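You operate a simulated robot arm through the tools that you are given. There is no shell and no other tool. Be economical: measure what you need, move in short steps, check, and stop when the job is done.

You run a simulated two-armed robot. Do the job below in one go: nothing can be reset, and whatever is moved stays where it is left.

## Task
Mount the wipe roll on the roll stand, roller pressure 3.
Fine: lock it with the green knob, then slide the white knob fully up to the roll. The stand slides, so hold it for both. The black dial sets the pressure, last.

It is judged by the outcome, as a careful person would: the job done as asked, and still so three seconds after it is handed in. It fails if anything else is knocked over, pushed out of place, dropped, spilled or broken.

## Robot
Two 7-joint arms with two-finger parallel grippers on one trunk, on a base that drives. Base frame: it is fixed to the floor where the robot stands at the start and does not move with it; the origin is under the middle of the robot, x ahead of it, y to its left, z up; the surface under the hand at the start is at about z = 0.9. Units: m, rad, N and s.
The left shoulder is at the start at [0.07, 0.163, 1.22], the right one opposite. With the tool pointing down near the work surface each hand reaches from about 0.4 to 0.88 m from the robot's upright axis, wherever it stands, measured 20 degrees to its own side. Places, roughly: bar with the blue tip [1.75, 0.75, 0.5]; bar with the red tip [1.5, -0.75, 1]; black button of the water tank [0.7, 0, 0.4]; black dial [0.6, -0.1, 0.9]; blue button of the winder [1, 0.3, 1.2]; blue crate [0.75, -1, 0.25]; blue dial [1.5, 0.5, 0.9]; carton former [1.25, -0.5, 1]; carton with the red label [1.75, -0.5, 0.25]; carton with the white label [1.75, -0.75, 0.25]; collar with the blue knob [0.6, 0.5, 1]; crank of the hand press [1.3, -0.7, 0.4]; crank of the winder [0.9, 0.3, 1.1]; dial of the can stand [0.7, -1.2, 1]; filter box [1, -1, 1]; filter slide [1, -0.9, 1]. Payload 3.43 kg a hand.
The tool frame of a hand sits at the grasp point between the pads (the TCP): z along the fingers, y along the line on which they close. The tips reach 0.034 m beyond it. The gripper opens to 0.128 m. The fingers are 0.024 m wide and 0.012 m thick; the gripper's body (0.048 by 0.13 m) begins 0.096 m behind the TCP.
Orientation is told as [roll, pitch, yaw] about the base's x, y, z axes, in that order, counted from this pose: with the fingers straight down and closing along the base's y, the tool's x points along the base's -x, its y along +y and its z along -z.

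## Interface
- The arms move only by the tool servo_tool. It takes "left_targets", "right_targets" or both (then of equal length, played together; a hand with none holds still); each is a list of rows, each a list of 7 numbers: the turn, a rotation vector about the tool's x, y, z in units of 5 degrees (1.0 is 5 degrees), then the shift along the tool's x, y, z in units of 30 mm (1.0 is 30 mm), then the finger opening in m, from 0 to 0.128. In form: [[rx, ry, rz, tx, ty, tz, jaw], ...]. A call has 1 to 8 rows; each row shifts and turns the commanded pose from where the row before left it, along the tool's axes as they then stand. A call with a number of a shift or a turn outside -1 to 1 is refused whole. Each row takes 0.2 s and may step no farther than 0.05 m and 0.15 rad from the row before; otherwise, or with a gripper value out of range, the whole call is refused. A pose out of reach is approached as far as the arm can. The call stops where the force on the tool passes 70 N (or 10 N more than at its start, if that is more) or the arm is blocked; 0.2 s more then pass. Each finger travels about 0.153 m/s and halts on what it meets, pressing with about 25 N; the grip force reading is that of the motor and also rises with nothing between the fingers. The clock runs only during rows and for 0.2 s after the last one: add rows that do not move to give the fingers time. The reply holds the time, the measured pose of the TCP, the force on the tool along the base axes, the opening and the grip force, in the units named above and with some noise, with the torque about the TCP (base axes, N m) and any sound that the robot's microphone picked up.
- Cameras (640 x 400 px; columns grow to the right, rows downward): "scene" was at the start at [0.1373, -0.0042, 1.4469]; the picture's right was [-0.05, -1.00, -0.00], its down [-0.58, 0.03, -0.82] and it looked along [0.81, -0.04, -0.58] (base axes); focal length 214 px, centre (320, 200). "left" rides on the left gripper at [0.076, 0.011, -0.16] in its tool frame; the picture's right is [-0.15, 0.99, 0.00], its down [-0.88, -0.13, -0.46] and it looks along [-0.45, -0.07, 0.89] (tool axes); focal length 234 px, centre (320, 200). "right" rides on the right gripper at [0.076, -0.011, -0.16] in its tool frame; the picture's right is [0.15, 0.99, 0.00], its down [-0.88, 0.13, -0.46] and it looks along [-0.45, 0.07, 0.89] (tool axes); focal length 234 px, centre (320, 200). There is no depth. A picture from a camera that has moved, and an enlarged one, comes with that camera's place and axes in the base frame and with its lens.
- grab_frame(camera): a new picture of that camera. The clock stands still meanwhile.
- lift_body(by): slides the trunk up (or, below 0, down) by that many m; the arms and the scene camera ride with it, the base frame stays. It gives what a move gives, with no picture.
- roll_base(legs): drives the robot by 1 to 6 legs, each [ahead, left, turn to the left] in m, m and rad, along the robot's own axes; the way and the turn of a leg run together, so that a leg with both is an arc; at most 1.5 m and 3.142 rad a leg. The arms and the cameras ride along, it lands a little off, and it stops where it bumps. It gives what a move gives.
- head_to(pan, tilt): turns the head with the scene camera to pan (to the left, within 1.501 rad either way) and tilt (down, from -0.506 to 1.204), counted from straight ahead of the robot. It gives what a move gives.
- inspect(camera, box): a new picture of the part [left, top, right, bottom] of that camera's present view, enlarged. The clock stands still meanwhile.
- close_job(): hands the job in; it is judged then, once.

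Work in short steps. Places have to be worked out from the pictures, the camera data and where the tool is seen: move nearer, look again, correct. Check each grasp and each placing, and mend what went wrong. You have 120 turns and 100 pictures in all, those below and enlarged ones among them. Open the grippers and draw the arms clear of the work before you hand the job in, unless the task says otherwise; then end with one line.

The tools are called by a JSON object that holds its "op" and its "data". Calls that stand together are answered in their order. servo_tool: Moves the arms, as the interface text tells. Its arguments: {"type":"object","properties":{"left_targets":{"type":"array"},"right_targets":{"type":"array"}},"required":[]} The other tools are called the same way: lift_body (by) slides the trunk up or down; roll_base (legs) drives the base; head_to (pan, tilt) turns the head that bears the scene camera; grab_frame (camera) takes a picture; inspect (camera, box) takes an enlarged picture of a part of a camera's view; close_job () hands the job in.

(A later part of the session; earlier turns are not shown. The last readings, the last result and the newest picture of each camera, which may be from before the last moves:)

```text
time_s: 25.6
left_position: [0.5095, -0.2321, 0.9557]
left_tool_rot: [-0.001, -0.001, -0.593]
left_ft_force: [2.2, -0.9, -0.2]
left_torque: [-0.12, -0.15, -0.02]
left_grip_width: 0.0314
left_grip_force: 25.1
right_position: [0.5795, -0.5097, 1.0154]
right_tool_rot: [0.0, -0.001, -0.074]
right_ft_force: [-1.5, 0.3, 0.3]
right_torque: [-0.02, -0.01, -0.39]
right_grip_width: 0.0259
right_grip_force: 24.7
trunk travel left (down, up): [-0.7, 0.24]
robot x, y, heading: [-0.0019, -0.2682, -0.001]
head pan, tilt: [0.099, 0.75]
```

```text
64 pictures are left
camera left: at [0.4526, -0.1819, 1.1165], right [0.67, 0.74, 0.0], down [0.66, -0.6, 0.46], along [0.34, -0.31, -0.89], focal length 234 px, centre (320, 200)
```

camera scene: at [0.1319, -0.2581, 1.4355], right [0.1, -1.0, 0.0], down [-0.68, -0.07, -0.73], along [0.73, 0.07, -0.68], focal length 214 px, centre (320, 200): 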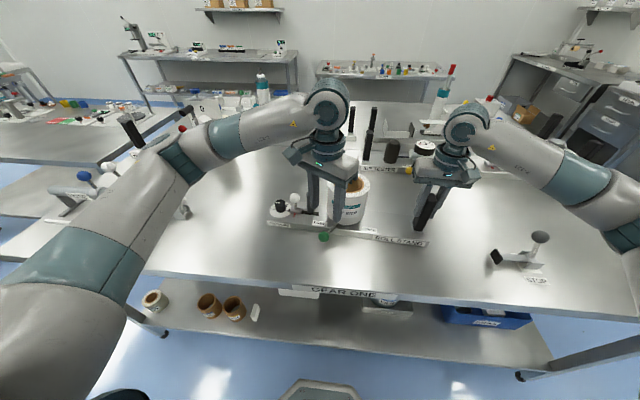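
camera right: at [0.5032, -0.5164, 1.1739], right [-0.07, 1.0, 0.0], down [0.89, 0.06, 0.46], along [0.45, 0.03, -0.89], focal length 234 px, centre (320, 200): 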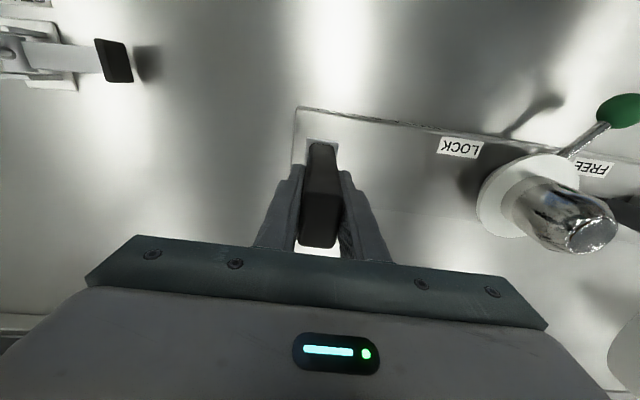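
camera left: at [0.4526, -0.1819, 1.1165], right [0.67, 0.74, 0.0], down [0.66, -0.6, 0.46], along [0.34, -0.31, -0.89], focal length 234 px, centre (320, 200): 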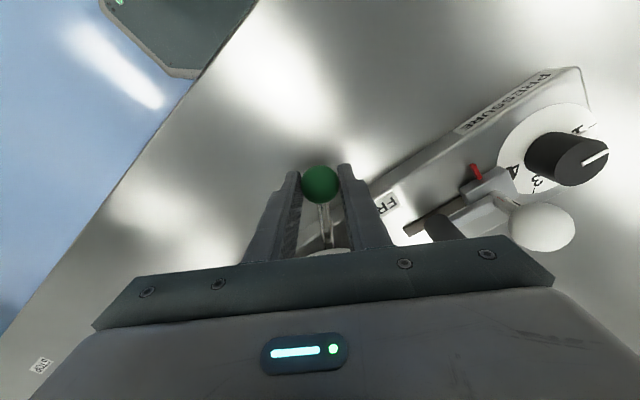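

Knob gripped (0.031). I swing it along its arc toward LOCK, half way first, watching the force.

{"op": "servo_tool", "data": {"left_targets": [[0, 0, -1, -0.014, -0.314, 0, 0.01], [0, 0, -1, -0.014, -0.314, 0, 0.01], [0, 0, -1, -0.014, -0.314, 0, 0.01], [0, 0, -1, -0.014, -0.314, 0, 0.01], [0, 0, -1, -0.014, -0.314, 0, 0.01], [0, 0, -1, -0.014, -0.314, 0, 0.01]]}}

{"op": "inspect", "data": {"camera": "scene", "box": [250, 140, 440, 260]}}

```text
time_s: 27.0
left_position: [0.4891, -0.2846, 0.9572]
left_tool_rot: [0.001, 0.002, -0.068]
left_ft_force: [0.6, 7.3, -7.4]
left_torque: [0.14, 0.24, 0.07]
left_grip_width: 0.0313
left_grip_force: 24.4
right_position: [0.5789, -0.5101, 1.014]
right_tool_rot: [0.002, 0.001, -0.074]
right_ft_force: [-0.6, -10.1, 12.5]
right_torque: [0.37, 1.23, 0.64]
right_grip_width: 0.0261
right_grip_force: 25.4
trunk travel left (down, up): [-0.7, 0.24]
robot x, y, heading: [-0.0001, -0.2675, -0.003]
head pan, tilt: [0.099, 0.75]
```

```text
3.33 times, centred on (345, 200) of scene
camera zoom: at [0.1324, -0.2586, 1.4355], right [0.1, -1.0, 0.0], down [-0.68, -0.07, -0.73], along [0.73, 0.07, -0.68], focal length 715 px, centre (237, 200)
```

zoom: 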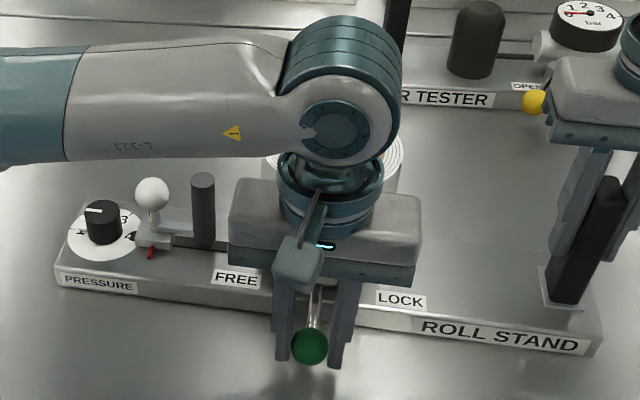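

It moves smoothly, now pointing straight ahead. I continue toward LOCK.

{"op": "servo_tool", "data": {"left_targets": [[0, 0, -1, -0.014, -0.314, 0, 0.01], [0, 0, -1, -0.014, -0.314, 0, 0.01], [0, 0, -1, -0.014, -0.314, 0, 0.01], [0, 0, -1, -0.014, -0.314, 0, 0.01], [0, 0, -1, -0.014, -0.314, 0, 0.01]]}}

{"op": "servo_tool", "data": {"left_targets": [[0, 0, -1, -0.014, -0.314, 0, 0.01]]}}

{"op": "inspect", "data": {"camera": "scene", "box": [250, 140, 440, 260]}}

```text
time_s: 28.2
left_position: [0.4971, -0.3314, 0.9591]
left_tool_rot: [0.0, 0.004, 0.369]
left_ft_force: [-2.2, 7.9, -8.5]
left_torque: [0.05, 0.13, 0.11]
left_grip_width: 0.0314
left_grip_force: 25.3
right_position: [0.5804, -0.51, 1.014]
right_tool_rot: [0.0, -0.002, -0.075]
right_ft_force: [5.2, -7.4, 16.1]
right_torque: [-0.11, 0.79, 0.22]
right_grip_width: 0.0258
right_grip_force: 24.8
trunk travel left (down, up): [-0.7, 0.24]
robot x, y, heading: [-0.0039, -0.2659, -0.001]
head pan, tilt: [0.099, 0.75]
```

```text
time_s: 28.6
left_position: [0.5007, -0.3398, 0.9584]
left_tool_rot: [-0.001, 0.001, 0.455]
left_ft_force: [-3.2, 7.8, -8.3]
left_torque: [0.08, 0.03, 0.13]
left_grip_width: 0.0311
left_grip_force: 25.2
right_position: [0.5803, -0.51, 1.0152]
right_tool_rot: [0.0, 0.0, -0.074]
right_ft_force: [6.7, -7.4, 16.2]
right_torque: [-0.17, 0.68, -0.02]
right_grip_width: 0.0257
right_grip_force: 25.2
trunk travel left (down, up): [-0.7, 0.24]
robot x, y, heading: [0.0, -0.2675, 0.001]
head pan, tilt: [0.099, 0.75]
```

```text
3.33 times, centred on (345, 200) of scene
camera zoom: at [0.1325, -0.2578, 1.4355], right [0.1, -1.0, 0.0], down [-0.68, -0.07, -0.73], along [0.73, 0.07, -0.68], focal length 715 px, centre (237, 200)
```

zoom: 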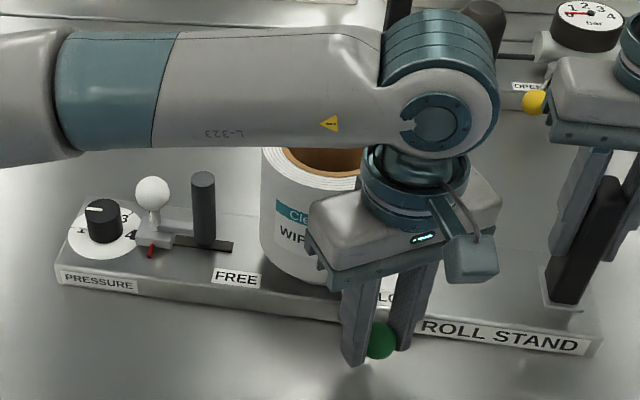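

Force stays at about 8 N, no stop reached yet. I continue in 5° steps.

{"op": "servo_tool", "data": {"left_targets": [[0, 0, -1, -0.014, -0.314, 0, 0.01]]}}

{"op": "servo_tool", "data": {"left_targets": [[0, 0, -1, -0.014, -0.314, 0, 0.01]]}}

```text
time_s: 29.0
left_position: [0.5032, -0.3463, 0.9585]
left_tool_rot: [0.01, -0.001, 0.542]
left_ft_force: [-19.0, 42.1, -9.9]
left_torque: [0.65, 0.17, -0.14]
left_grip_width: 0.0365
left_grip_force: 23.5
right_position: [0.5817, -0.5139, 1.0138]
right_tool_rot: [-0.005, -0.001, -0.081]
right_ft_force: [18.6, -41.3, 9.4]
right_torque: [1.37, -0.45, 0.61]
right_grip_width: 0.0262
right_grip_force: 24.9
trunk travel left (down, up): [-0.7, 0.24]
robot x, y, heading: [0.001, -0.2645, -0.004]
head pan, tilt: [0.099, 0.75]
```

```text
time_s: 29.4
left_position: [0.5109, -0.3527, 0.9566]
left_tool_rot: [0.012, -0.009, 0.63]
left_ft_force: [-14.7, 51.8, -12.9]
left_torque: [0.64, -0.01, -0.67]
left_grip_width: 0.0538
left_grip_force: 24.9
right_position: [0.5799, -0.5144, 1.0141]
right_tool_rot: [-0.006, -0.002, -0.08]
right_ft_force: [16.9, -51.5, 12.5]
right_torque: [1.29, 0.13, 0.66]
right_grip_width: 0.0265
right_grip_force: 24.8
trunk travel left (down, up): [-0.7, 0.24]
robot x, y, heading: [-0.0012, -0.2685, -0.004]
head pan, tilt: [0.099, 0.75]
```

The force jumped to about 50 N, so the lever is at its end stop. I relieve the push slightly, open, and rise clear.

{"op": "servo_tool", "data": {"left_targets": [[0, 0, 1, 0.014, 0.314, 0, 0.06], [0, 0, 0.7, 0, 0.1, 0, 0.07], [0, 0, 0, 0, 0, 0, 0.07], [0, 0, 0, 0, 0, -0.5, 0.07], [0, 0, 0, 0, 0, -1, 0.07], [0, 0, 0, 0, 0, -1, 0.07], [0, 0, 0, 0, 0, -1, 0.07], [0, 0, 0, 0, 0, -1, 0.07]]}}

{"op": "grab_frame", "data": {"camera": "left"}}

{"op": "inspect", "data": {"camera": "scene", "box": [250, 140, 440, 260]}}

```text
time_s: 31.2
left_position: [0.5027, -0.3466, 1.0931]
left_tool_rot: [-0.001, 0.001, 0.48]
left_ft_force: [0.3, -0.7, -0.2]
left_torque: [-0.02, 0.01, 0.02]
left_grip_width: 0.07
left_grip_force: 0.1
right_position: [0.5797, -0.5112, 1.0142]
right_tool_rot: [0.0, -0.001, -0.076]
right_ft_force: [-1.3, 2.1, -2.6]
right_torque: [0.4, 0.67, 0.42]
right_grip_width: 0.0258
right_grip_force: 25.0
trunk travel left (down, up): [-0.7, 0.24]
robot x, y, heading: [-0.0018, -0.2651, 0.004]
head pan, tilt: [0.099, 0.75]
```

```text
61 pictures are left
camera left: at [0.4305, -0.3724, 1.2538], right [-0.33, 0.94, 0.0], down [0.84, 0.29, 0.46], along [0.43, 0.15, -0.89], focal length 234 px, centre (320, 200)
```

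left: 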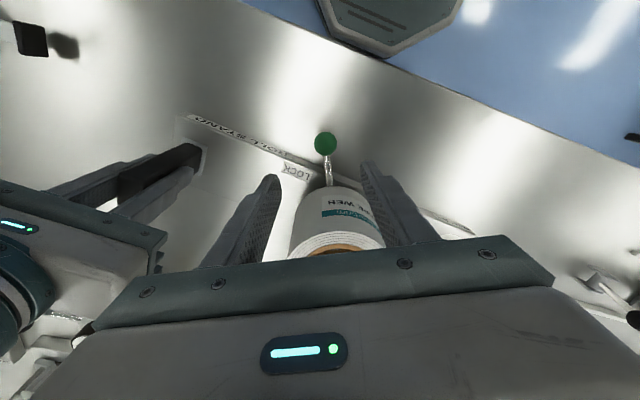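

```text
3.33 times, centred on (345, 200) of scene
camera zoom: at [0.1318, -0.258, 1.4354], right [0.1, -1.0, 0.0], down [-0.68, -0.07, -0.73], along [0.73, 0.07, -0.68], focal length 715 px, centre (237, 200)
```

zoom: 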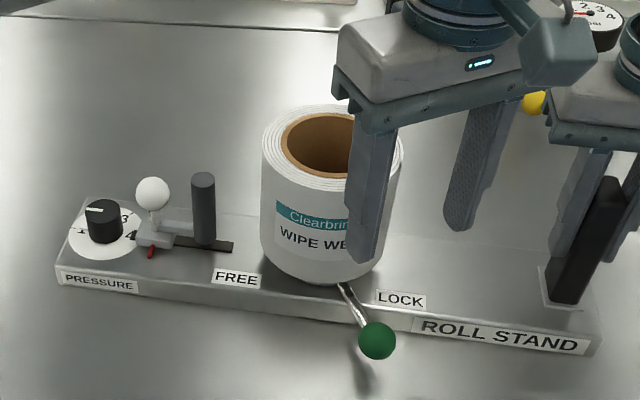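

The lever is now on the LOCK side at its stop. I rise, straighten the hand to the stand's direction, then go over to the white knob at about (0.612,-0.134,0.987).

{"op": "servo_tool", "data": {"left_targets": [[0, 0, 0, 0, 0, -1, 0.07], [0, 0, 0, 0, 0, -1, 0.07], [0, 0, 1, 0, 0, 0, 0.07], [0, 0, 1, 0, 0, 0, 0.07], [0, 0, 1, 0, 0, 0, 0.07], [0, 0, 1, 0, 0, 0, 0.07], [0, 0, 1, 0, 0, 0, 0.07], [0, 0, 1, 0, 0, 0, 0.07]]}}

{"op": "servo_tool", "data": {"left_targets": [[0, 0, 0.34, -0.388, 0.918, 0, 0.07], [0, 0, 0, -0.388, 0.918, 0, 0.07], [0, 0, 0, -0.388, 0.918, 0, 0.07], [0, 0, 0, -0.388, 0.918, 0, 0.07], [0, 0, 0, -0.388, 0.918, 0, 0.07], [0, 0, 0, -0.388, 0.918, 0, 0.07], [0, 0, 0, -0.388, 0.918, 0, 0.07], [0, 0, 0, -0.388, 0.918, 0, 0.07]]}}

{"op": "grab_frame", "data": {"camera": "left"}}

{"op": "inspect", "data": {"camera": "left", "box": [240, 80, 400, 180]}}

```text
time_s: 33.0
left_position: [0.5026, -0.3472, 1.1539]
left_tool_rot: [0.001, 0.0, -0.045]
left_ft_force: [0.2, 0.0, 0.1]
left_torque: [0.02, -0.04, 0.01]
left_grip_width: 0.07
left_grip_force: 0.1
right_position: [0.58, -0.5112, 1.0134]
right_tool_rot: [0.0, 0.002, -0.075]
right_ft_force: [-1.5, -0.7, -4.0]
right_torque: [0.0, 0.25, 0.34]
right_grip_width: 0.0259
right_grip_force: 24.5
trunk travel left (down, up): [-0.7, 0.24]
robot x, y, heading: [0.0033, -0.2674, -0.0]
head pan, tilt: [0.099, 0.75]
```

```text
time_s: 34.8
left_position: [0.6126, -0.1317, 1.1551]
left_tool_rot: [0.001, 0.0, -0.073]
left_ft_force: [-0.7, 0.2, 0.6]
left_torque: [0.01, 0.0, -0.04]
left_grip_width: 0.0699
left_grip_force: 0.0
right_position: [0.5796, -0.5101, 1.0135]
right_tool_rot: [0.001, 0.0, -0.076]
right_ft_force: [-0.4, 1.4, -3.7]
right_torque: [-0.41, -0.17, -0.04]
right_grip_width: 0.0259
right_grip_force: 25.0
trunk travel left (down, up): [-0.7, 0.24]
robot x, y, heading: [-0.0031, -0.2628, -0.002]
head pan, tilt: [0.099, 0.75]
```

```text
59 pictures are left
camera left: at [0.5365, -0.1156, 1.3146], right [0.22, 0.98, 0.0], down [0.87, -0.19, 0.46], along [0.44, -0.1, -0.89], focal length 234 px, centre (320, 200)
```

left: 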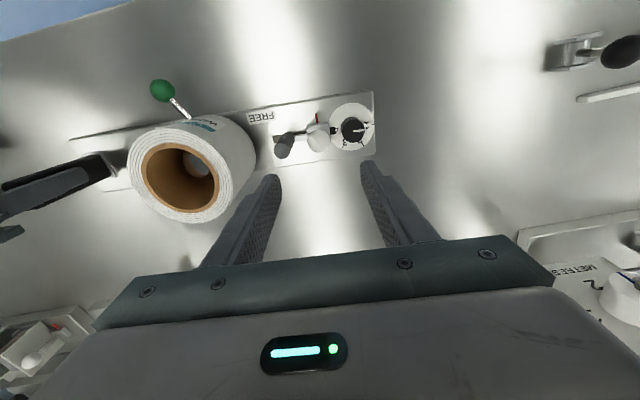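

```text
4.00 times, centred on (320, 130) of left
camera zoom: at [0.5365, -0.1156, 1.3146], right [0.22, 0.98, 0.0], down [0.87, -0.19, 0.46], along [0.44, -0.1, -0.89], focal length 937 px, centre (320, 480)
```

zoom: 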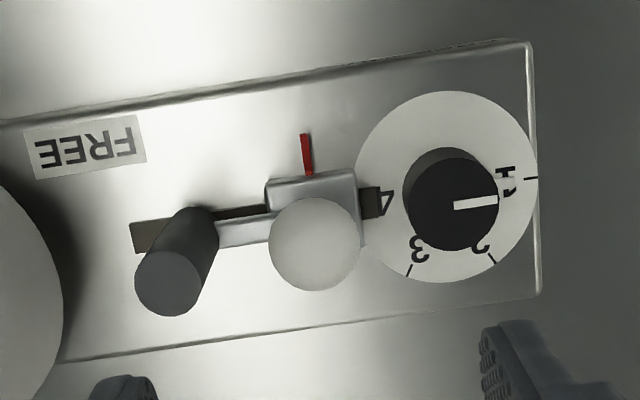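

The dial now reads about 1. The gap between the white knob and the grey post is only about 19 mm, so I turn the hand 45° to straddle the knob diagonally, clear of the post.

{"op": "servo_tool", "data": {"left_targets": [[0, 0, -1, 0, 0, 0, 0.07], [0, 0, -1, 0, 0, 0, 0.06], [0, 0, -1, 0, 0, 0, 0.05], [0, 0, -1, 0, 0, 0, 0.05], [0, 0, -1, 0, 0, 0, 0.05], [0, 0, -1, 0, 0, 0, 0.05], [0, 0, -1, 0, 0, 0, 0.05], [0, 0, -1, 0, 0, 0, 0.05]]}}

{"op": "servo_tool", "data": {"left_targets": [[0, 0, -0.9, 0, 0, 0, 0.05], [0, 0, -0.9, 0, 0, 0, 0.05], [0, 0, 0, 0.16, 0.03, 0.8, 0.05], [0, 0, 0, 0, 0, 0.8, 0.05], [0, 0, 0, 0, 0, 0.8, 0.05], [0, 0, 0, 0, 0, 0, 0.05]]}}

{"op": "grab_frame", "data": {"camera": "left"}}

{"op": "inspect", "data": {"camera": "scene", "box": [250, 140, 410, 260]}}

```text
time_s: 36.6
left_position: [0.6116, -0.1332, 1.154]
left_tool_rot: [-0.001, 0.0, 0.627]
left_ft_force: [-0.1, -0.4, 0.0]
left_torque: [-0.04, -0.02, 0.02]
left_grip_width: 0.0498
left_grip_force: 0.0
right_position: [0.5798, -0.5107, 1.0153]
right_tool_rot: [0.0, -0.001, -0.072]
right_ft_force: [-1.7, 2.1, -4.6]
right_torque: [0.05, -0.25, 0.23]
right_grip_width: 0.0259
right_grip_force: 25.1
trunk travel left (down, up): [-0.7, 0.24]
robot x, y, heading: [0.0022, -0.2695, 0.003]
head pan, tilt: [0.099, 0.75]
```

```text
time_s: 38.0
left_position: [0.6079, -0.1361, 1.0813]
left_tool_rot: [-0.001, 0.002, 0.782]
left_ft_force: [0.7, 0.0, 0.4]
left_torque: [0.02, 0.0, 0.0]
left_grip_width: 0.0499
left_grip_force: 0.2
right_position: [0.5794, -0.5111, 1.0147]
right_tool_rot: [0.001, 0.001, -0.073]
right_ft_force: [0.2, 1.4, -3.3]
right_torque: [0.12, 0.13, 0.43]
right_grip_width: 0.026
right_grip_force: 25.2
trunk travel left (down, up): [-0.7, 0.24]
robot x, y, heading: [-0.0016, -0.2661, -0.002]
head pan, tilt: [0.099, 0.75]
```

```text
57 pictures are left
camera left: at [0.5468, -0.1824, 1.2403], right [-0.59, 0.8, 0.0], down [0.72, 0.53, 0.46], along [0.37, 0.27, -0.89], focal length 234 px, centre (320, 200)
```

left: 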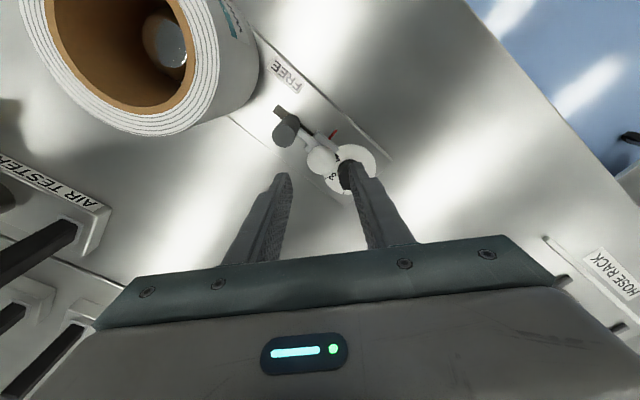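

```text
3.33 times, centred on (330, 200) of scene
camera zoom: at [0.1324, -0.2582, 1.4355], right [0.1, -1.0, 0.0], down [-0.68, -0.07, -0.73], along [0.73, 0.07, -0.68], focal length 715 px, centre (287, 200)
```

zoom: 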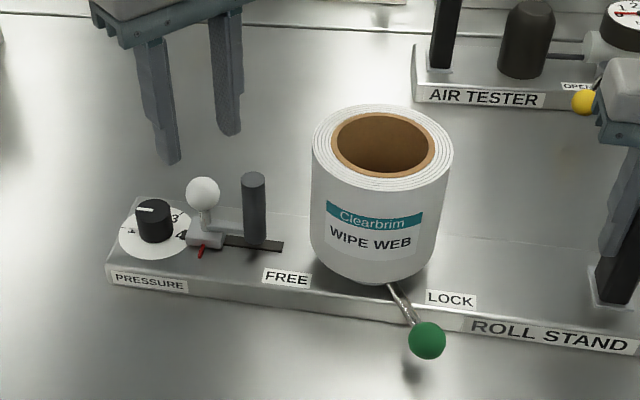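

The knob is centred within 2 mm. I narrow the jaw a little, descend and grip it.

{"op": "servo_tool", "data": {"left_targets": [[0, 0, 0, 0, 0.05, 0.7, 0.043], [0, 0, 0, 0, 0, 0.9, 0.043], [0, 0, 0, 0, 0, 0.95, 0.043], [0, 0, 0, 0, 0, 0, 0.043], [0, 0, 0, 0, 0, 0, 0.02], [0, 0, 0, 0, 0, 0, 0.01]]}}

{"op": "inspect", "data": {"camera": "scene", "box": [250, 140, 410, 260]}}

{"op": "grab_frame", "data": {"camera": "left"}}

```text
time_s: 39.4
left_position: [0.6063, -0.1364, 1.0043]
left_tool_rot: [0.0, 0.002, 0.783]
left_ft_force: [2.8, -7.9, -0.1]
left_torque: [-0.09, -0.13, -0.03]
left_grip_width: 0.0312
left_grip_force: 25.0
right_position: [0.5797, -0.5107, 1.0138]
right_tool_rot: [0.0, 0.0, -0.071]
right_ft_force: [-3.8, 7.3, -2.7]
right_torque: [-0.64, -0.11, 0.93]
right_grip_width: 0.0257
right_grip_force: 24.6
trunk travel left (down, up): [-0.7, 0.24]
robot x, y, heading: [0.0014, -0.264, 0.001]
head pan, tilt: [0.099, 0.75]
```

```text
3.33 times, centred on (330, 200) of scene
camera zoom: at [0.1324, -0.2583, 1.4354], right [0.1, -1.0, 0.0], down [-0.68, -0.07, -0.73], along [0.73, 0.07, -0.68], focal length 715 px, centre (287, 200)
```

zoom: 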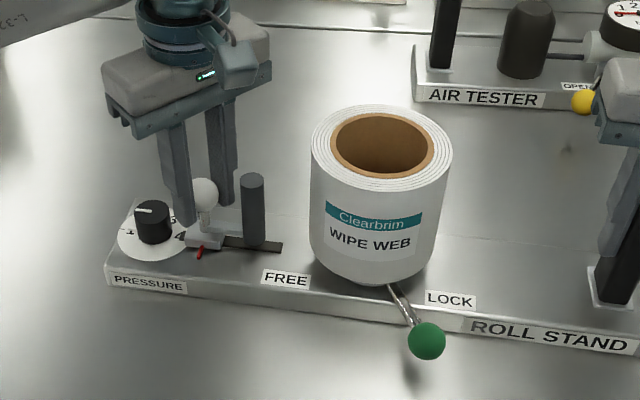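

```text
54 pictures are left
camera left: at [0.5436, -0.1814, 1.1641], right [-0.59, 0.81, 0.0], down [0.72, 0.53, 0.45], along [0.37, 0.27, -0.89], focal length 234 px, centre (320, 200)
```

left: 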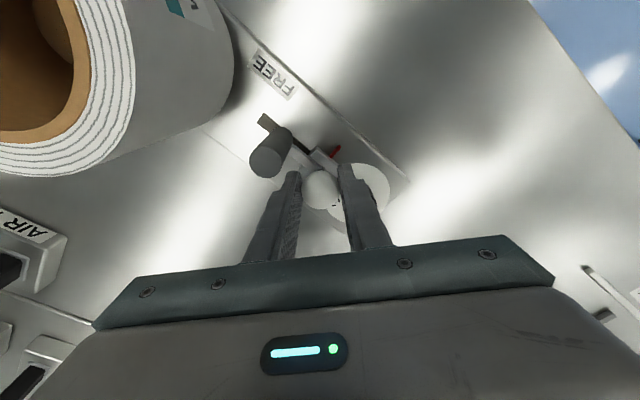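

White knob gripped. I slide it along the stand toward the roll, 24 mm first.

{"op": "servo_tool", "data": {"left_targets": [[0, 0, 0, 0.2, -0.175, 0, 0.01], [0, 0, 0, 0.2, -0.175, 0, 0.01], [0, 0, 0, 0.2, -0.175, 0, 0.01]]}}

{"op": "inspect", "data": {"camera": "scene", "box": [250, 140, 410, 260]}}

```text
time_s: 40.2
left_position: [0.6038, -0.1576, 1.0042]
left_tool_rot: [0.001, 0.0, 0.784]
left_ft_force: [3.3, 7.6, -0.2]
left_torque: [0.52, -0.4, 0.08]
left_grip_width: 0.0312
left_grip_force: 25.3
right_position: [0.581, -0.5117, 1.0136]
right_tool_rot: [-0.001, -0.001, -0.075]
right_ft_force: [-2.9, -8.8, -0.5]
right_torque: [0.35, 0.38, 0.43]
right_grip_width: 0.026
right_grip_force: 25.5
trunk travel left (down, up): [-0.7, 0.24]
robot x, y, heading: [-0.0012, -0.265, -0.002]
head pan, tilt: [0.099, 0.75]
```

```text
3.33 times, centred on (330, 200) of scene
camera zoom: at [0.1326, -0.2583, 1.4355], right [0.1, -1.0, 0.0], down [-0.68, -0.07, -0.73], along [0.73, 0.07, -0.68], focal length 715 px, centre (287, 200)
```

zoom: 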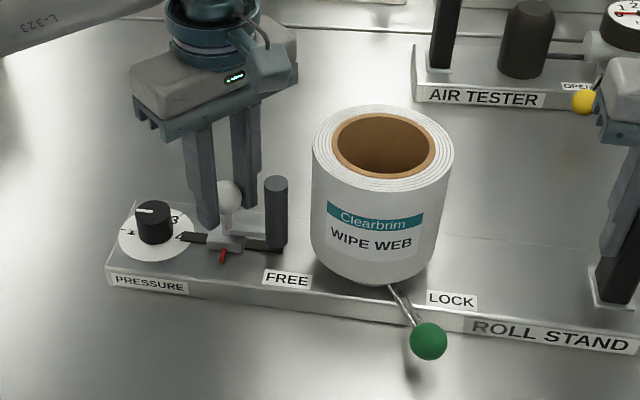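

It slides with about 8 N; roughly 2 cm of gap remain. I continue, then creep to contact.

{"op": "servo_tool", "data": {"left_targets": [[0, 0, 0, 0.2, -0.175, 0, 0.01], [0, 0, 0, 0.2, -0.175, 0, 0.01]]}}

{"op": "servo_tool", "data": {"left_targets": [[0, 0, 0, 0.1, -0.0875, 0, 0.01]]}}

{"op": "servo_tool", "data": {"left_targets": [[0, 0, 0, 0.1, -0.0875, 0, 0.01]]}}

{"op": "inspect", "data": {"camera": "scene", "box": [250, 140, 410, 260]}}

```text
time_s: 40.8
left_position: [0.6019, -0.1742, 1.0039]
left_tool_rot: [0.001, -0.001, 0.783]
left_ft_force: [4.3, 5.4, 0.2]
left_torque: [0.34, -0.34, 0.09]
left_grip_width: 0.031
left_grip_force: 25.2
right_position: [0.5799, -0.5107, 1.0132]
right_tool_rot: [-0.001, 0.001, -0.076]
right_ft_force: [-1.2, -8.8, 2.4]
right_torque: [-0.08, 0.53, 0.63]
right_grip_width: 0.0259
right_grip_force: 24.4
trunk travel left (down, up): [-0.7, 0.24]
robot x, y, heading: [0.0009, -0.2653, 0.001]
head pan, tilt: [0.099, 0.75]
```

```text
time_s: 41.2
left_position: [0.6006, -0.1784, 1.0058]
left_tool_rot: [0.002, 0.002, 0.781]
left_ft_force: [2.6, 6.3, 0.2]
left_torque: [0.23, -0.19, 0.07]
left_grip_width: 0.0312
left_grip_force: 25.2
right_position: [0.58, -0.5104, 1.0145]
right_tool_rot: [0.0, 0.0, -0.074]
right_ft_force: [-2.1, -10.8, 2.4]
right_torque: [-0.15, 0.48, 0.71]
right_grip_width: 0.0263
right_grip_force: 24.7
trunk travel left (down, up): [-0.7, 0.24]
robot x, y, heading: [-0.0028, -0.2635, 0.001]
head pan, tilt: [0.099, 0.75]
```

```text
time_s: 41.6
left_position: [0.6008, -0.1796, 1.0044]
left_tool_rot: [0.004, -0.002, 0.785]
left_ft_force: [0.4, 23.0, 0.3]
left_torque: [0.17, 0.3, -0.11]
left_grip_width: 0.0311
left_grip_force: 24.7
right_position: [0.5809, -0.511, 1.0136]
right_tool_rot: [-0.001, 0.0, -0.076]
right_ft_force: [-2.5, -20.8, 0.6]
right_torque: [1.11, 0.1, 0.65]
right_grip_width: 0.0258
right_grip_force: 24.7
trunk travel left (down, up): [-0.7, 0.24]
robot x, y, heading: [-0.002, -0.2652, 0.004]
head pan, tilt: [0.099, 0.75]
```

```text
3.33 times, centred on (330, 200) of scene
camera zoom: at [0.1321, -0.2578, 1.4355], right [0.1, -1.0, 0.0], down [-0.68, -0.07, -0.73], along [0.73, 0.07, -0.68], focal length 715 px, centre (287, 200)
```

zoom: 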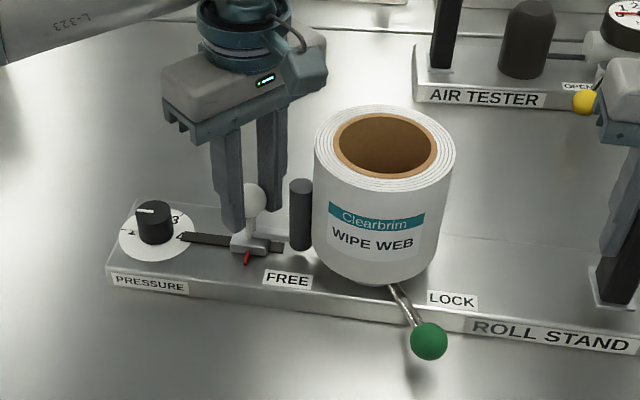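

The post now meets the roll and force rose to 23 N. One more small push to make sure it is fully up.

{"op": "servo_tool", "data": {"left_targets": [[0, 0, 0, 0.08, -0.07, 0, 0.01], [0, 0, 0, 0, 0, 0, 0.01]]}}

{"op": "inspect", "data": {"camera": "left", "box": [160, 60, 420, 220]}}

```text
time_s: 42.2
left_position: [0.6023, -0.1845, 1.0054]
left_tool_rot: [0.004, -0.001, 0.784]
left_ft_force: [-0.3, 32.5, -4.1]
left_torque: [0.35, 0.04, 0.01]
left_grip_width: 0.0313
left_grip_force: 25.2
right_position: [0.5796, -0.5126, 1.0139]
right_tool_rot: [-0.002, 0.0, -0.076]
right_ft_force: [-1.0, -32.0, 0.3]
right_torque: [1.24, -0.41, 0.0]
right_grip_width: 0.0263
right_grip_force: 24.5
trunk travel left (down, up): [-0.7, 0.24]
robot x, y, heading: [-0.001, -0.2664, -0.002]
head pan, tilt: [0.099, 0.75]
```

```text
2.46 times, centred on (290, 140) of left
camera zoom: at [0.5403, -0.231, 1.1646], right [-0.59, 0.8, 0.0], down [0.72, 0.53, 0.46], along [0.37, 0.27, -0.89], focal length 576 px, centre (394, 348)
```

zoom: 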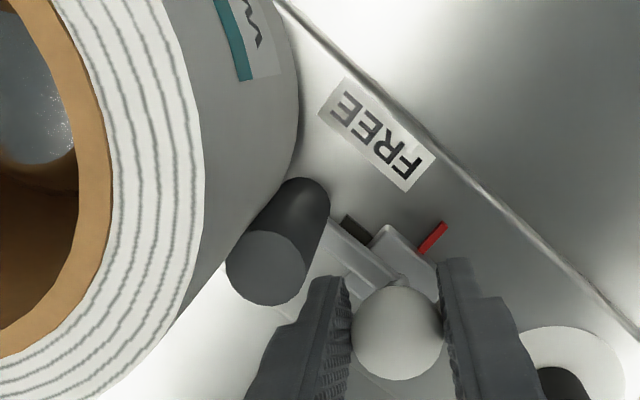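

The post is firmly against the roll. I release the knob and rise.

{"op": "servo_tool", "data": {"left_targets": [[0, 0, 0, -0.1, 0.09, 0, 0.043], [0, 0, 0, 0, 0, 0, 0.045], [0, 0, 0, 0, 0, -0.4, 0.045], [0, 0, 0, 0, 0, -1, 0.045], [0, 0, 0, 0, 0, -1, 0.045], [0, 0, 0, 0, 0, -1, 0.045], [0, 0, 0, 0, 0, -1, 0.045]]}}

{"op": "inspect", "data": {"camera": "scene", "box": [250, 140, 410, 260]}}

{"op": "grab_frame", "data": {"camera": "left"}}

```text
time_s: 43.8
left_position: [0.6044, -0.1822, 1.1363]
left_tool_rot: [0.001, 0.0, 0.782]
left_ft_force: [1.3, 0.3, -0.2]
left_torque: [0.0, 0.02, 0.0]
left_grip_width: 0.0449
left_grip_force: 0.0
right_position: [0.5798, -0.5102, 1.0143]
right_tool_rot: [-0.001, 0.0, -0.073]
right_ft_force: [-1.3, 0.9, -2.7]
right_torque: [0.24, -0.15, 0.18]
right_grip_width: 0.0256
right_grip_force: 25.1
trunk travel left (down, up): [-0.7, 0.24]
robot x, y, heading: [-0.0015, -0.2684, 0.0]
head pan, tilt: [0.099, 0.75]
```

```text
3.33 times, centred on (330, 200) of scene
camera zoom: at [0.1319, -0.2584, 1.4355], right [0.1, -1.0, 0.0], down [-0.68, -0.07, -0.73], along [0.73, 0.07, -0.68], focal length 715 px, centre (287, 200)
```

zoom: 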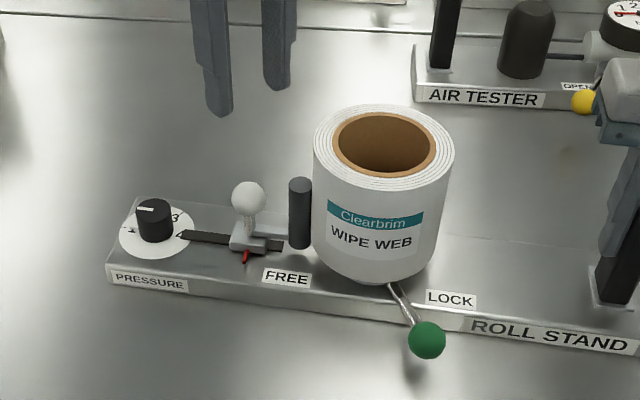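

```text
49 pictures are left
camera left: at [0.5404, -0.2283, 1.2966], right [-0.59, 0.81, 0.0], down [0.72, 0.53, 0.46], along [0.37, 0.27, -0.89], focal length 234 px, centre (320, 200)
```

left: 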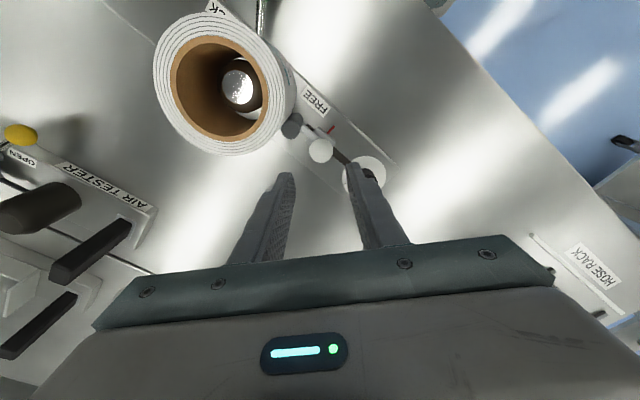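

I check the post-to-roll contact and the dial scale up close.

{"op": "inspect", "data": {"camera": "left", "box": [260, 90, 356, 150]}}

{"op": "inspect", "data": {"camera": "scene", "box": [272, 180, 352, 230]}}

```text
6.67 times, centred on (308, 120) of left
camera zoom: at [0.5404, -0.2283, 1.2966], right [-0.59, 0.81, 0.0], down [0.72, 0.53, 0.46], along [0.37, 0.27, -0.89], focal length 1561 px, centre (400, 733)
```

zoom: 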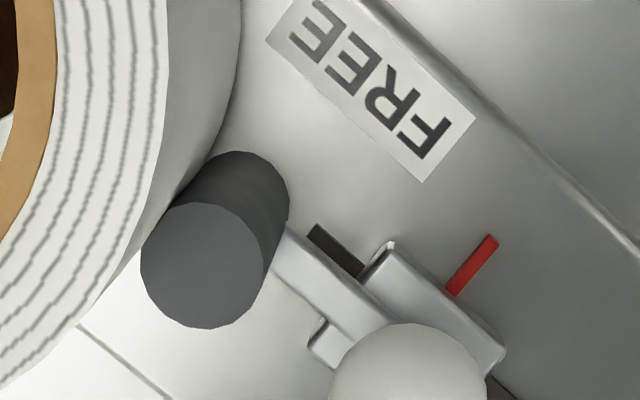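

```text
8.00 times, centred on (312, 205) of scene
camera zoom: at [0.1319, -0.2584, 1.4355], right [0.1, -1.0, 0.0], down [-0.68, -0.07, -0.73], along [0.73, 0.07, -0.68], focal length 1716 px, centre (384, 160)
```

zoom: 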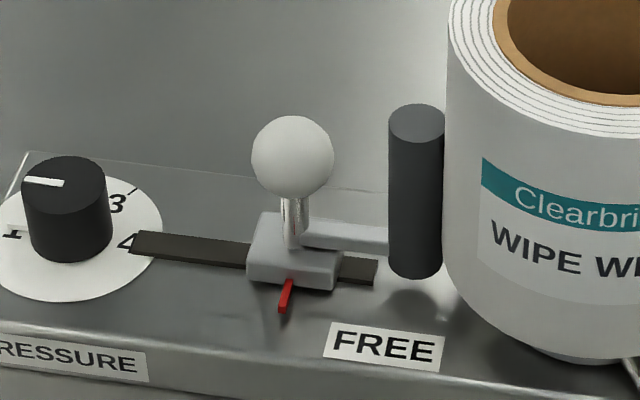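

Contact looks right and the block has not sprung back. Now the dial: it reads 1, with 2, 3, 4 following clockwise about 60° apart. I move above it at about (0.6065,-0.0845), pre-turned for a 120° clockwise twist.

{"op": "servo_tool", "data": {"left_targets": [[0, 0, 0, -0.783, 0.757, 0, 0.06], [0, 0, 0, -0.783, 0.757, 0, 0.06], [0, 0, 0, -0.783, 0.757, 0, 0.06], [0, 0, -1, 0, 0, 0, 0.06], [0, 0, -1, 0, 0, 0, 0.06], [0, 0, -1, 0, 0, 0, 0.06], [0, 0, 0, 0, 0, 0, 0.06]]}}

{"op": "grab_frame", "data": {"camera": "left"}}

{"op": "inspect", "data": {"camera": "left", "box": [256, 70, 384, 150]}}

```text
time_s: 45.4
left_position: [0.6046, -0.0835, 1.1362]
left_tool_rot: [-0.002, -0.001, 1.047]
left_ft_force: [0.2, 0.4, -1.5]
left_torque: [0.0, 0.02, 0.0]
left_grip_width: 0.0601
left_grip_force: 0.0
right_position: [0.5808, -0.5101, 1.0151]
right_tool_rot: [0.001, 0.0, -0.073]
right_ft_force: [-1.2, -0.3, -3.4]
right_torque: [-0.05, 0.14, -0.17]
right_grip_width: 0.0258
right_grip_force: 24.6
trunk travel left (down, up): [-0.7, 0.24]
robot x, y, heading: [0.002, -0.2674, -0.001]
head pan, tilt: [0.099, 0.75]
```

```text
46 pictures are left
camera left: at [0.5565, -0.144, 1.2963], right [-0.78, 0.62, 0.0], down [0.55, 0.7, 0.46], along [0.28, 0.36, -0.89], focal length 234 px, centre (320, 200)
```

left: 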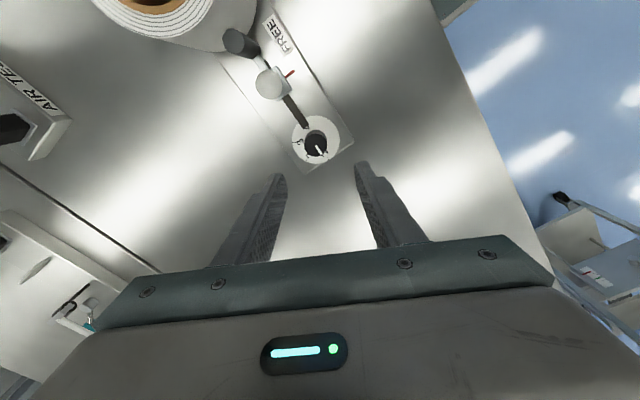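

```text
5.00 times, centred on (320, 110) of left
camera zoom: at [0.5565, -0.144, 1.2963], right [-0.78, 0.62, 0.0], down [0.55, 0.7, 0.46], along [0.28, 0.36, -0.89], focal length 1171 px, centre (320, 650)
```

zoom: 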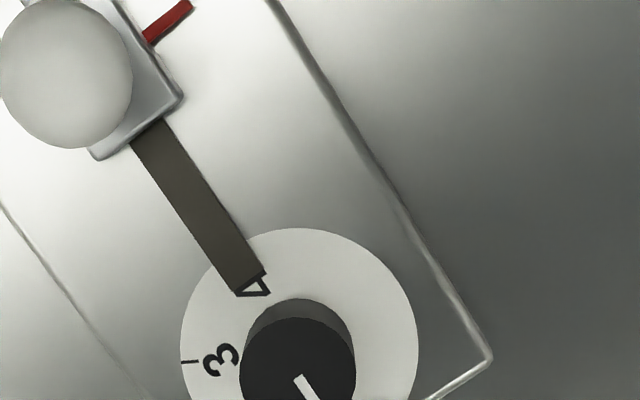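

I view the whole dial.

{"op": "inspect", "data": {"camera": "left", "box": [280, 105, 360, 175]}}

```text
5.71 times, centred on (320, 140) of left
camera zoom: at [0.5565, -0.144, 1.2963], right [-0.78, 0.62, 0.0], down [0.55, 0.7, 0.46], along [0.28, 0.36, -0.89], focal length 1338 px, centre (320, 543)
```

zoom: 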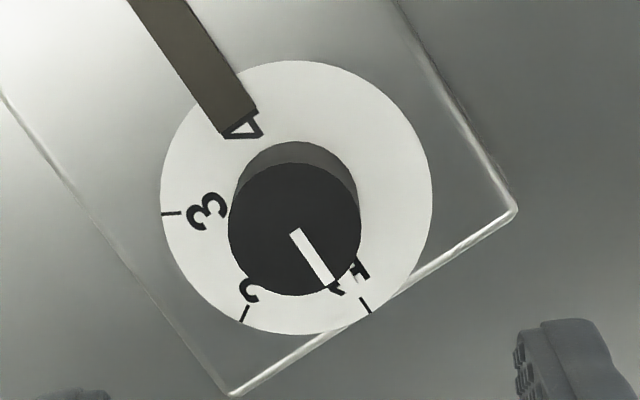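

Dial centre is (0.611,-0.084), ticks about 60° apart, pointer on 1. I shift 6 mm, descend around the dial and grip.

{"op": "servo_tool", "data": {"left_targets": [[0, 0, 0, -0.1, -0.18, 0.8, 0.06], [0, 0, 0, 0, 0, 0.9, 0.06], [0, 0, 0, 0, 0, 0.9, 0.06], [0, 0, 0, 0, 0, 0.9, 0.06], [0, 0, 0, 0, 0, 0.8, 0.06], [0, 0, 0, 0, 0, 0.5, 0.06], [0, 0, 0, 0, 0, 0, 0.06]]}}

{"op": "grab_frame", "data": {"camera": "left"}}

{"op": "inspect", "data": {"camera": "scene", "box": [252, 160, 348, 240]}}

```text
time_s: 47.0
left_position: [0.6104, -0.0837, 0.9939]
left_tool_rot: [0.002, -0.002, 1.043]
left_ft_force: [-0.4, -0.5, -1.0]
left_torque: [-0.03, 0.01, 0.01]
left_grip_width: 0.06
left_grip_force: 0.1
right_position: [0.5802, -0.5108, 1.0147]
right_tool_rot: [0.0, 0.0, -0.074]
right_ft_force: [0.2, -0.3, -2.6]
right_torque: [-0.05, 0.01, 0.08]
right_grip_width: 0.026
right_grip_force: 25.3
trunk travel left (down, up): [-0.7, 0.24]
robot x, y, heading: [-0.0052, -0.2657, -0.001]
head pan, tilt: [0.099, 0.75]
```

```text
43 pictures are left
camera left: at [0.5615, -0.1437, 1.1532], right [-0.78, 0.62, 0.0], down [0.56, 0.7, 0.46], along [0.28, 0.36, -0.89], focal length 234 px, centre (320, 200)
```

left: 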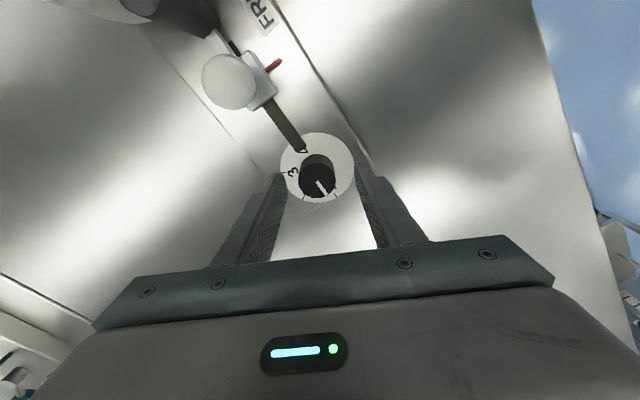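

```text
5.00 times, centred on (300, 200) of scene
camera zoom: at [0.1323, -0.2582, 1.4355], right [0.1, -1.0, 0.0], down [-0.68, -0.07, -0.73], along [0.73, 0.07, -0.68], focal length 1072 px, centre (420, 200)
```

zoom: 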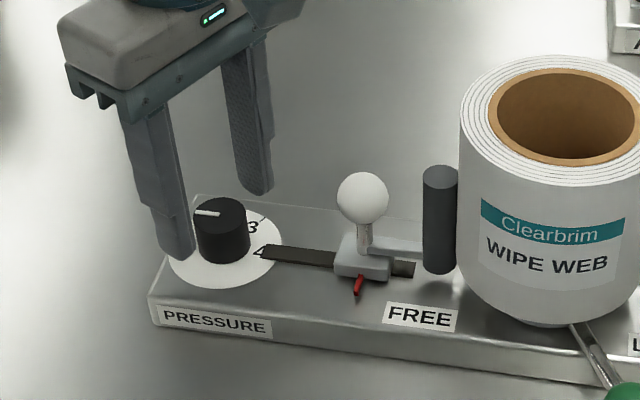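

The dial is centred between the fingers. I lower 12 mm and close on it.

{"op": "servo_tool", "data": {"left_targets": [[0, 0, 0, 0, 0, 0.2, 0.06], [0, 0, 0, 0, 0, 0.2, 0.06], [0, 0, 0, 0, 0, 0, 0.045], [0, 0, 0, 0, 0, 0, 0.03], [0, 0, 0, 0, 0, 0, 0.015], [0, 0, 0, 0, 0, 0, 0.01]]}}

```text
time_s: 48.4
left_position: [0.6101, -0.0843, 0.9815]
left_tool_rot: [0.0, 0.001, 1.043]
left_ft_force: [3.5, -5.8, 0.0]
left_torque: [-0.19, -0.23, 0.01]
left_grip_width: 0.0335
left_grip_force: 25.3
right_position: [0.5795, -0.5093, 1.0138]
right_tool_rot: [0.001, 0.0, -0.074]
right_ft_force: [-2.5, 4.9, -0.6]
right_torque: [-0.38, -0.16, 0.98]
right_grip_width: 0.0259
right_grip_force: 25.0
trunk travel left (down, up): [-0.7, 0.24]
robot x, y, heading: [-0.0009, -0.2656, -0.002]
head pan, tilt: [0.099, 0.75]
```

Gripped (0.0335). I twist clockwise, 40° first.

{"op": "servo_tool", "data": {"left_targets": [[0, 0, 1, 0, -0.03, 0, 0.01], [0, 0, 1, 0, 0, 0, 0.01], [0, 0, 1, 0, 0, 0, 0.01], [0, 0, 1, 0, 0, 0, 0.01], [0, 0, 1, 0, 0, 0, 0.01], [0, 0, 1, 0, 0, 0, 0.01], [0, 0, 1, 0, 0, 0, 0.01], [0, 0, 1, 0, 0, 0, 0.01]]}}

{"op": "inspect", "data": {"camera": "left", "box": [240, 110, 400, 210]}}

```text
time_s: 50.2
left_position: [0.6106, -0.0833, 0.982]
left_tool_rot: [0.0, 0.0, 0.346]
left_ft_force: [-1.9, 10.2, 5.7]
left_torque: [0.2, 0.48, 0.07]
left_grip_width: 0.0334
left_grip_force: 24.9
right_position: [0.5784, -0.5111, 1.0141]
right_tool_rot: [-0.002, -0.001, -0.076]
right_ft_force: [0.7, -6.7, -6.7]
right_torque: [0.62, -0.24, -0.37]
right_grip_width: 0.0259
right_grip_force: 24.7
trunk travel left (down, up): [-0.7, 0.24]
robot x, y, heading: [0.0023, -0.2662, 0.0]
head pan, tilt: [0.099, 0.75]
```

```text
4.00 times, centred on (320, 160) of left
camera zoom: at [0.536, -0.0993, 1.141], right [-0.2, 0.98, 0.0], down [0.87, 0.18, 0.46], along [0.45, 0.09, -0.89], focal length 937 px, centre (320, 360)
```

zoom: 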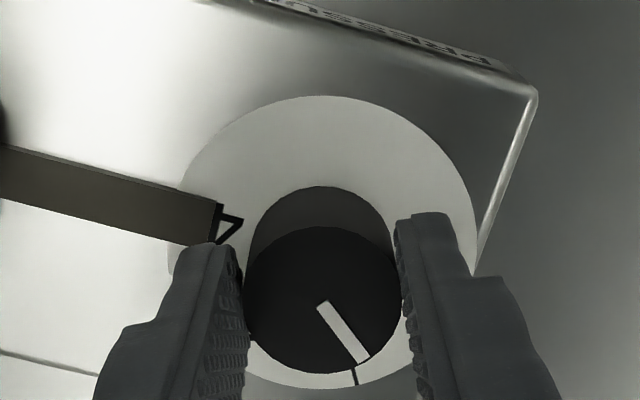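

The pointer follows. Two more calls: 40° then about 38°.

{"op": "servo_tool", "data": {"left_targets": [[0, 0, 1, 0, 0, 0, 0.01], [0, 0, 1, 0, 0, 0, 0.01], [0, 0, 1, 0, 0, 0, 0.01], [0, 0, 1, 0, 0, 0, 0.01], [0, 0, 1, 0, 0, 0, 0.01], [0, 0, 1, 0, 0, 0, 0.01], [0, 0, 1, 0, 0, 0, 0.01], [0, 0, 1, 0, 0, 0, 0.01]]}}

{"op": "servo_tool", "data": {"left_targets": [[0, 0, 1, 0, 0, 0, 0.01], [0, 0, 1, 0, 0, 0, 0.01], [0, 0, 1, 0, 0, 0, 0.01], [0, 0, 1, 0, 0, 0, 0.01], [0, 0, 1, 0, 0, 0, 0.01], [0, 0, 1, 0, 0, 0, 0.01], [0, 0, 1, 0, 0, 0, 0.01], [0, 0, 0.6, 0, 0, 0, 0.01]]}}

{"op": "inspect", "data": {"camera": "left", "box": [240, 110, 400, 210]}}

{"op": "inspect", "data": {"camera": "scene", "box": [252, 160, 348, 240]}}

```text
time_s: 52.0
left_position: [0.6118, -0.0812, 0.9821]
left_tool_rot: [0.005, 0.001, -0.35]
left_ft_force: [4.1, 33.3, 2.5]
left_torque: [0.78, -0.54, 0.11]
left_grip_width: 0.0338
left_grip_force: 24.8
right_position: [0.5794, -0.5108, 1.0147]
right_tool_rot: [0.0, 0.0, -0.076]
right_ft_force: [-2.9, -30.6, -1.7]
right_torque: [1.07, -0.24, 0.07]
right_grip_width: 0.0259
right_grip_force: 24.9
trunk travel left (down, up): [-0.7, 0.24]
robot x, y, heading: [0.0013, -0.266, -0.004]
head pan, tilt: [0.099, 0.75]
```

```text
time_s: 53.8
left_position: [0.6104, -0.0852, 0.9812]
left_tool_rot: [0.0, 0.003, -0.963]
left_ft_force: [7.7, 24.0, 1.6]
left_torque: [0.78, -0.19, -0.01]
left_grip_width: 0.0339
left_grip_force: 24.9
left hand out of reach, approached as far as the arm can: row 8
right_position: [0.5799, -0.5117, 1.0146]
right_tool_rot: [0.001, 0.001, -0.073]
right_ft_force: [-4.4, -28.2, 3.1]
right_torque: [0.37, 0.44, 0.75]
right_grip_width: 0.0258
right_grip_force: 25.5
trunk travel left (down, up): [-0.7, 0.24]
robot x, y, heading: [0.001, -0.263, 0.0]
head pan, tilt: [0.099, 0.75]
```

```text
4.00 times, centred on (320, 160) of left
camera zoom: at [0.577, -0.0172, 1.141], right [0.9, 0.44, 0.0], down [0.4, -0.8, 0.45], along [0.2, -0.41, -0.89], focal length 937 px, centre (320, 360)
```

zoom: 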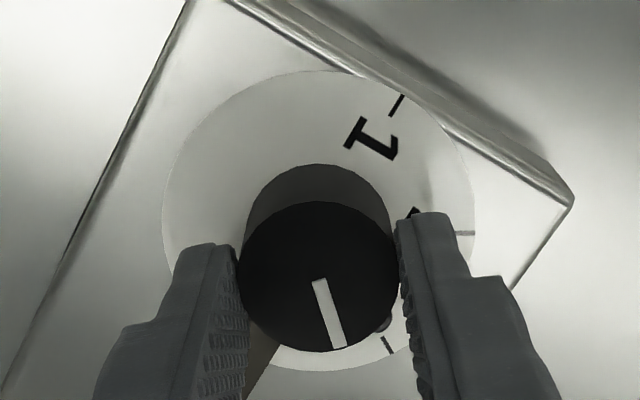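

```text
5.00 times, centred on (300, 200) of scene
camera zoom: at [0.1319, -0.2591, 1.4355], right [0.1, -1.0, 0.0], down [-0.68, -0.07, -0.73], along [0.73, 0.07, -0.68], focal length 1072 px, centre (420, 200)
```

zoom: 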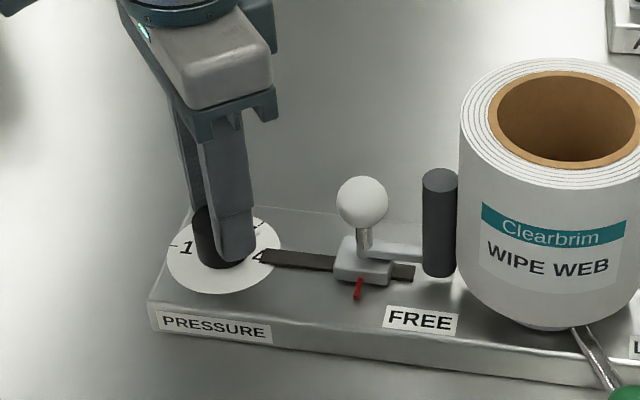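

The pointer seems to have gone a little past 3, having rolled in the grip. I open and rise a bit to read it without obstruction.

{"op": "servo_tool", "data": {"left_targets": [[0, 0, 0, 0, 0, 0, 0.05], [0, 0, 0, 0, 0, 0, 0.06], [0, 0, 0, 0, 0, -0.7, 0.06], [0, 0, 0, 0, 0, -1, 0.06], [0, 0, 0, 0, 0, -1, 0.06], [0, 0, 0, 0, 0, -1, 0.06]]}}

{"op": "inspect", "data": {"camera": "left", "box": [270, 100, 366, 170]}}

{"op": "inspect", "data": {"camera": "scene", "box": [264, 180, 328, 230]}}

```text
time_s: 55.2
left_position: [0.6109, -0.0869, 1.0922]
left_tool_rot: [-0.001, -0.002, -0.964]
left_ft_force: [-0.8, -0.3, 0.4]
left_torque: [0.01, 0.02, 0.01]
left_grip_width: 0.0601
left_grip_force: 0.0
right_position: [0.579, -0.5102, 1.0148]
right_tool_rot: [-0.001, 0.0, -0.075]
right_ft_force: [-2.2, 0.7, -2.4]
right_torque: [0.26, 0.1, 0.46]
right_grip_width: 0.0259
right_grip_force: 24.8
trunk travel left (down, up): [-0.7, 0.24]
robot x, y, heading: [0.0025, -0.2666, 0.001]
head pan, tilt: [0.099, 0.75]
```

```text
5.71 times, centred on (318, 135) of left
camera zoom: at [0.5764, -0.0188, 1.2518], right [0.9, 0.44, 0.0], down [0.4, -0.8, 0.46], along [0.2, -0.41, -0.89], focal length 1338 px, centre (331, 571)
```

zoom: 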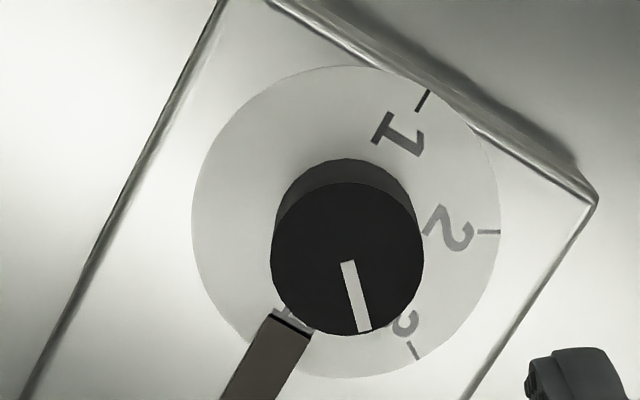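

```text
8.00 times, centred on (296, 205) of scene
camera zoom: at [0.1319, -0.2584, 1.4355], right [0.1, -1.0, 0.0], down [-0.68, -0.07, -0.73], along [0.73, 0.07, -0.68], focal length 1716 px, centre (512, 160)
```

zoom: 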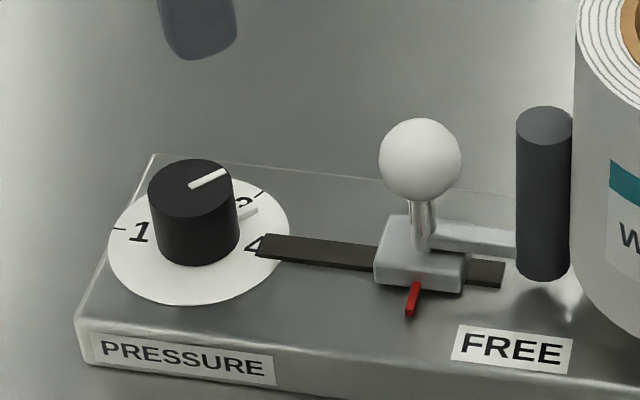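

Pointer is about 14° past 3, and the hand sat ~6 mm off the dial's true centre (0.610,-0.081). I recentre, regrip and turn back 14°.

{"op": "servo_tool", "data": {"left_targets": [[0, 0, 0, 0.164, 0.114, 0.9, 0.06], [0, 0, 0, 0, 0, 0.92, 0.06], [0, 0, 0, 0, 0, 0.92, 0.06], [0, 0, 0, 0, 0, 0.92, 0.06], [0, 0, 0, 0, 0, 0, 0.045], [0, 0, 0, 0, 0, 0, 0.03], [0, 0, 0, 0, 0, 0, 0.015], [0, 0, 0, 0, 0, 0, 0.01]]}}

{"op": "inspect", "data": {"camera": "left", "box": [240, 110, 400, 210]}}

```text
time_s: 57.0
left_position: [0.6094, -0.0777, 0.9838]
left_tool_rot: [-0.001, -0.001, -0.965]
left_ft_force: [1.6, -0.9, 0.3]
left_torque: [-0.13, -0.12, -0.01]
left_grip_width: 0.0335
left_grip_force: 25.7
right_position: [0.5796, -0.5096, 1.0131]
right_tool_rot: [0.0, -0.001, -0.074]
right_ft_force: [-3.3, -1.8, -1.4]
right_torque: [-0.02, -0.06, 0.6]
right_grip_width: 0.0261
right_grip_force: 24.5
trunk travel left (down, up): [-0.7, 0.24]
robot x, y, heading: [0.0015, -0.2683, 0.004]
head pan, tilt: [0.099, 0.75]
```

```text
4.00 times, centred on (320, 160) of left
camera zoom: at [0.5757, -0.0107, 1.1422], right [0.9, 0.44, 0.0], down [0.4, -0.8, 0.46], along [0.2, -0.41, -0.89], focal length 937 px, centre (320, 360)
```

zoom: 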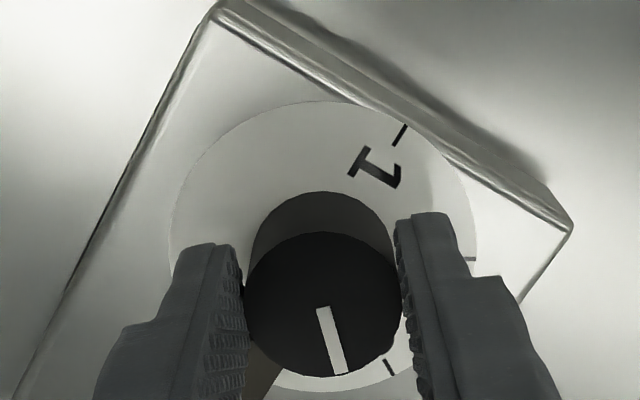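

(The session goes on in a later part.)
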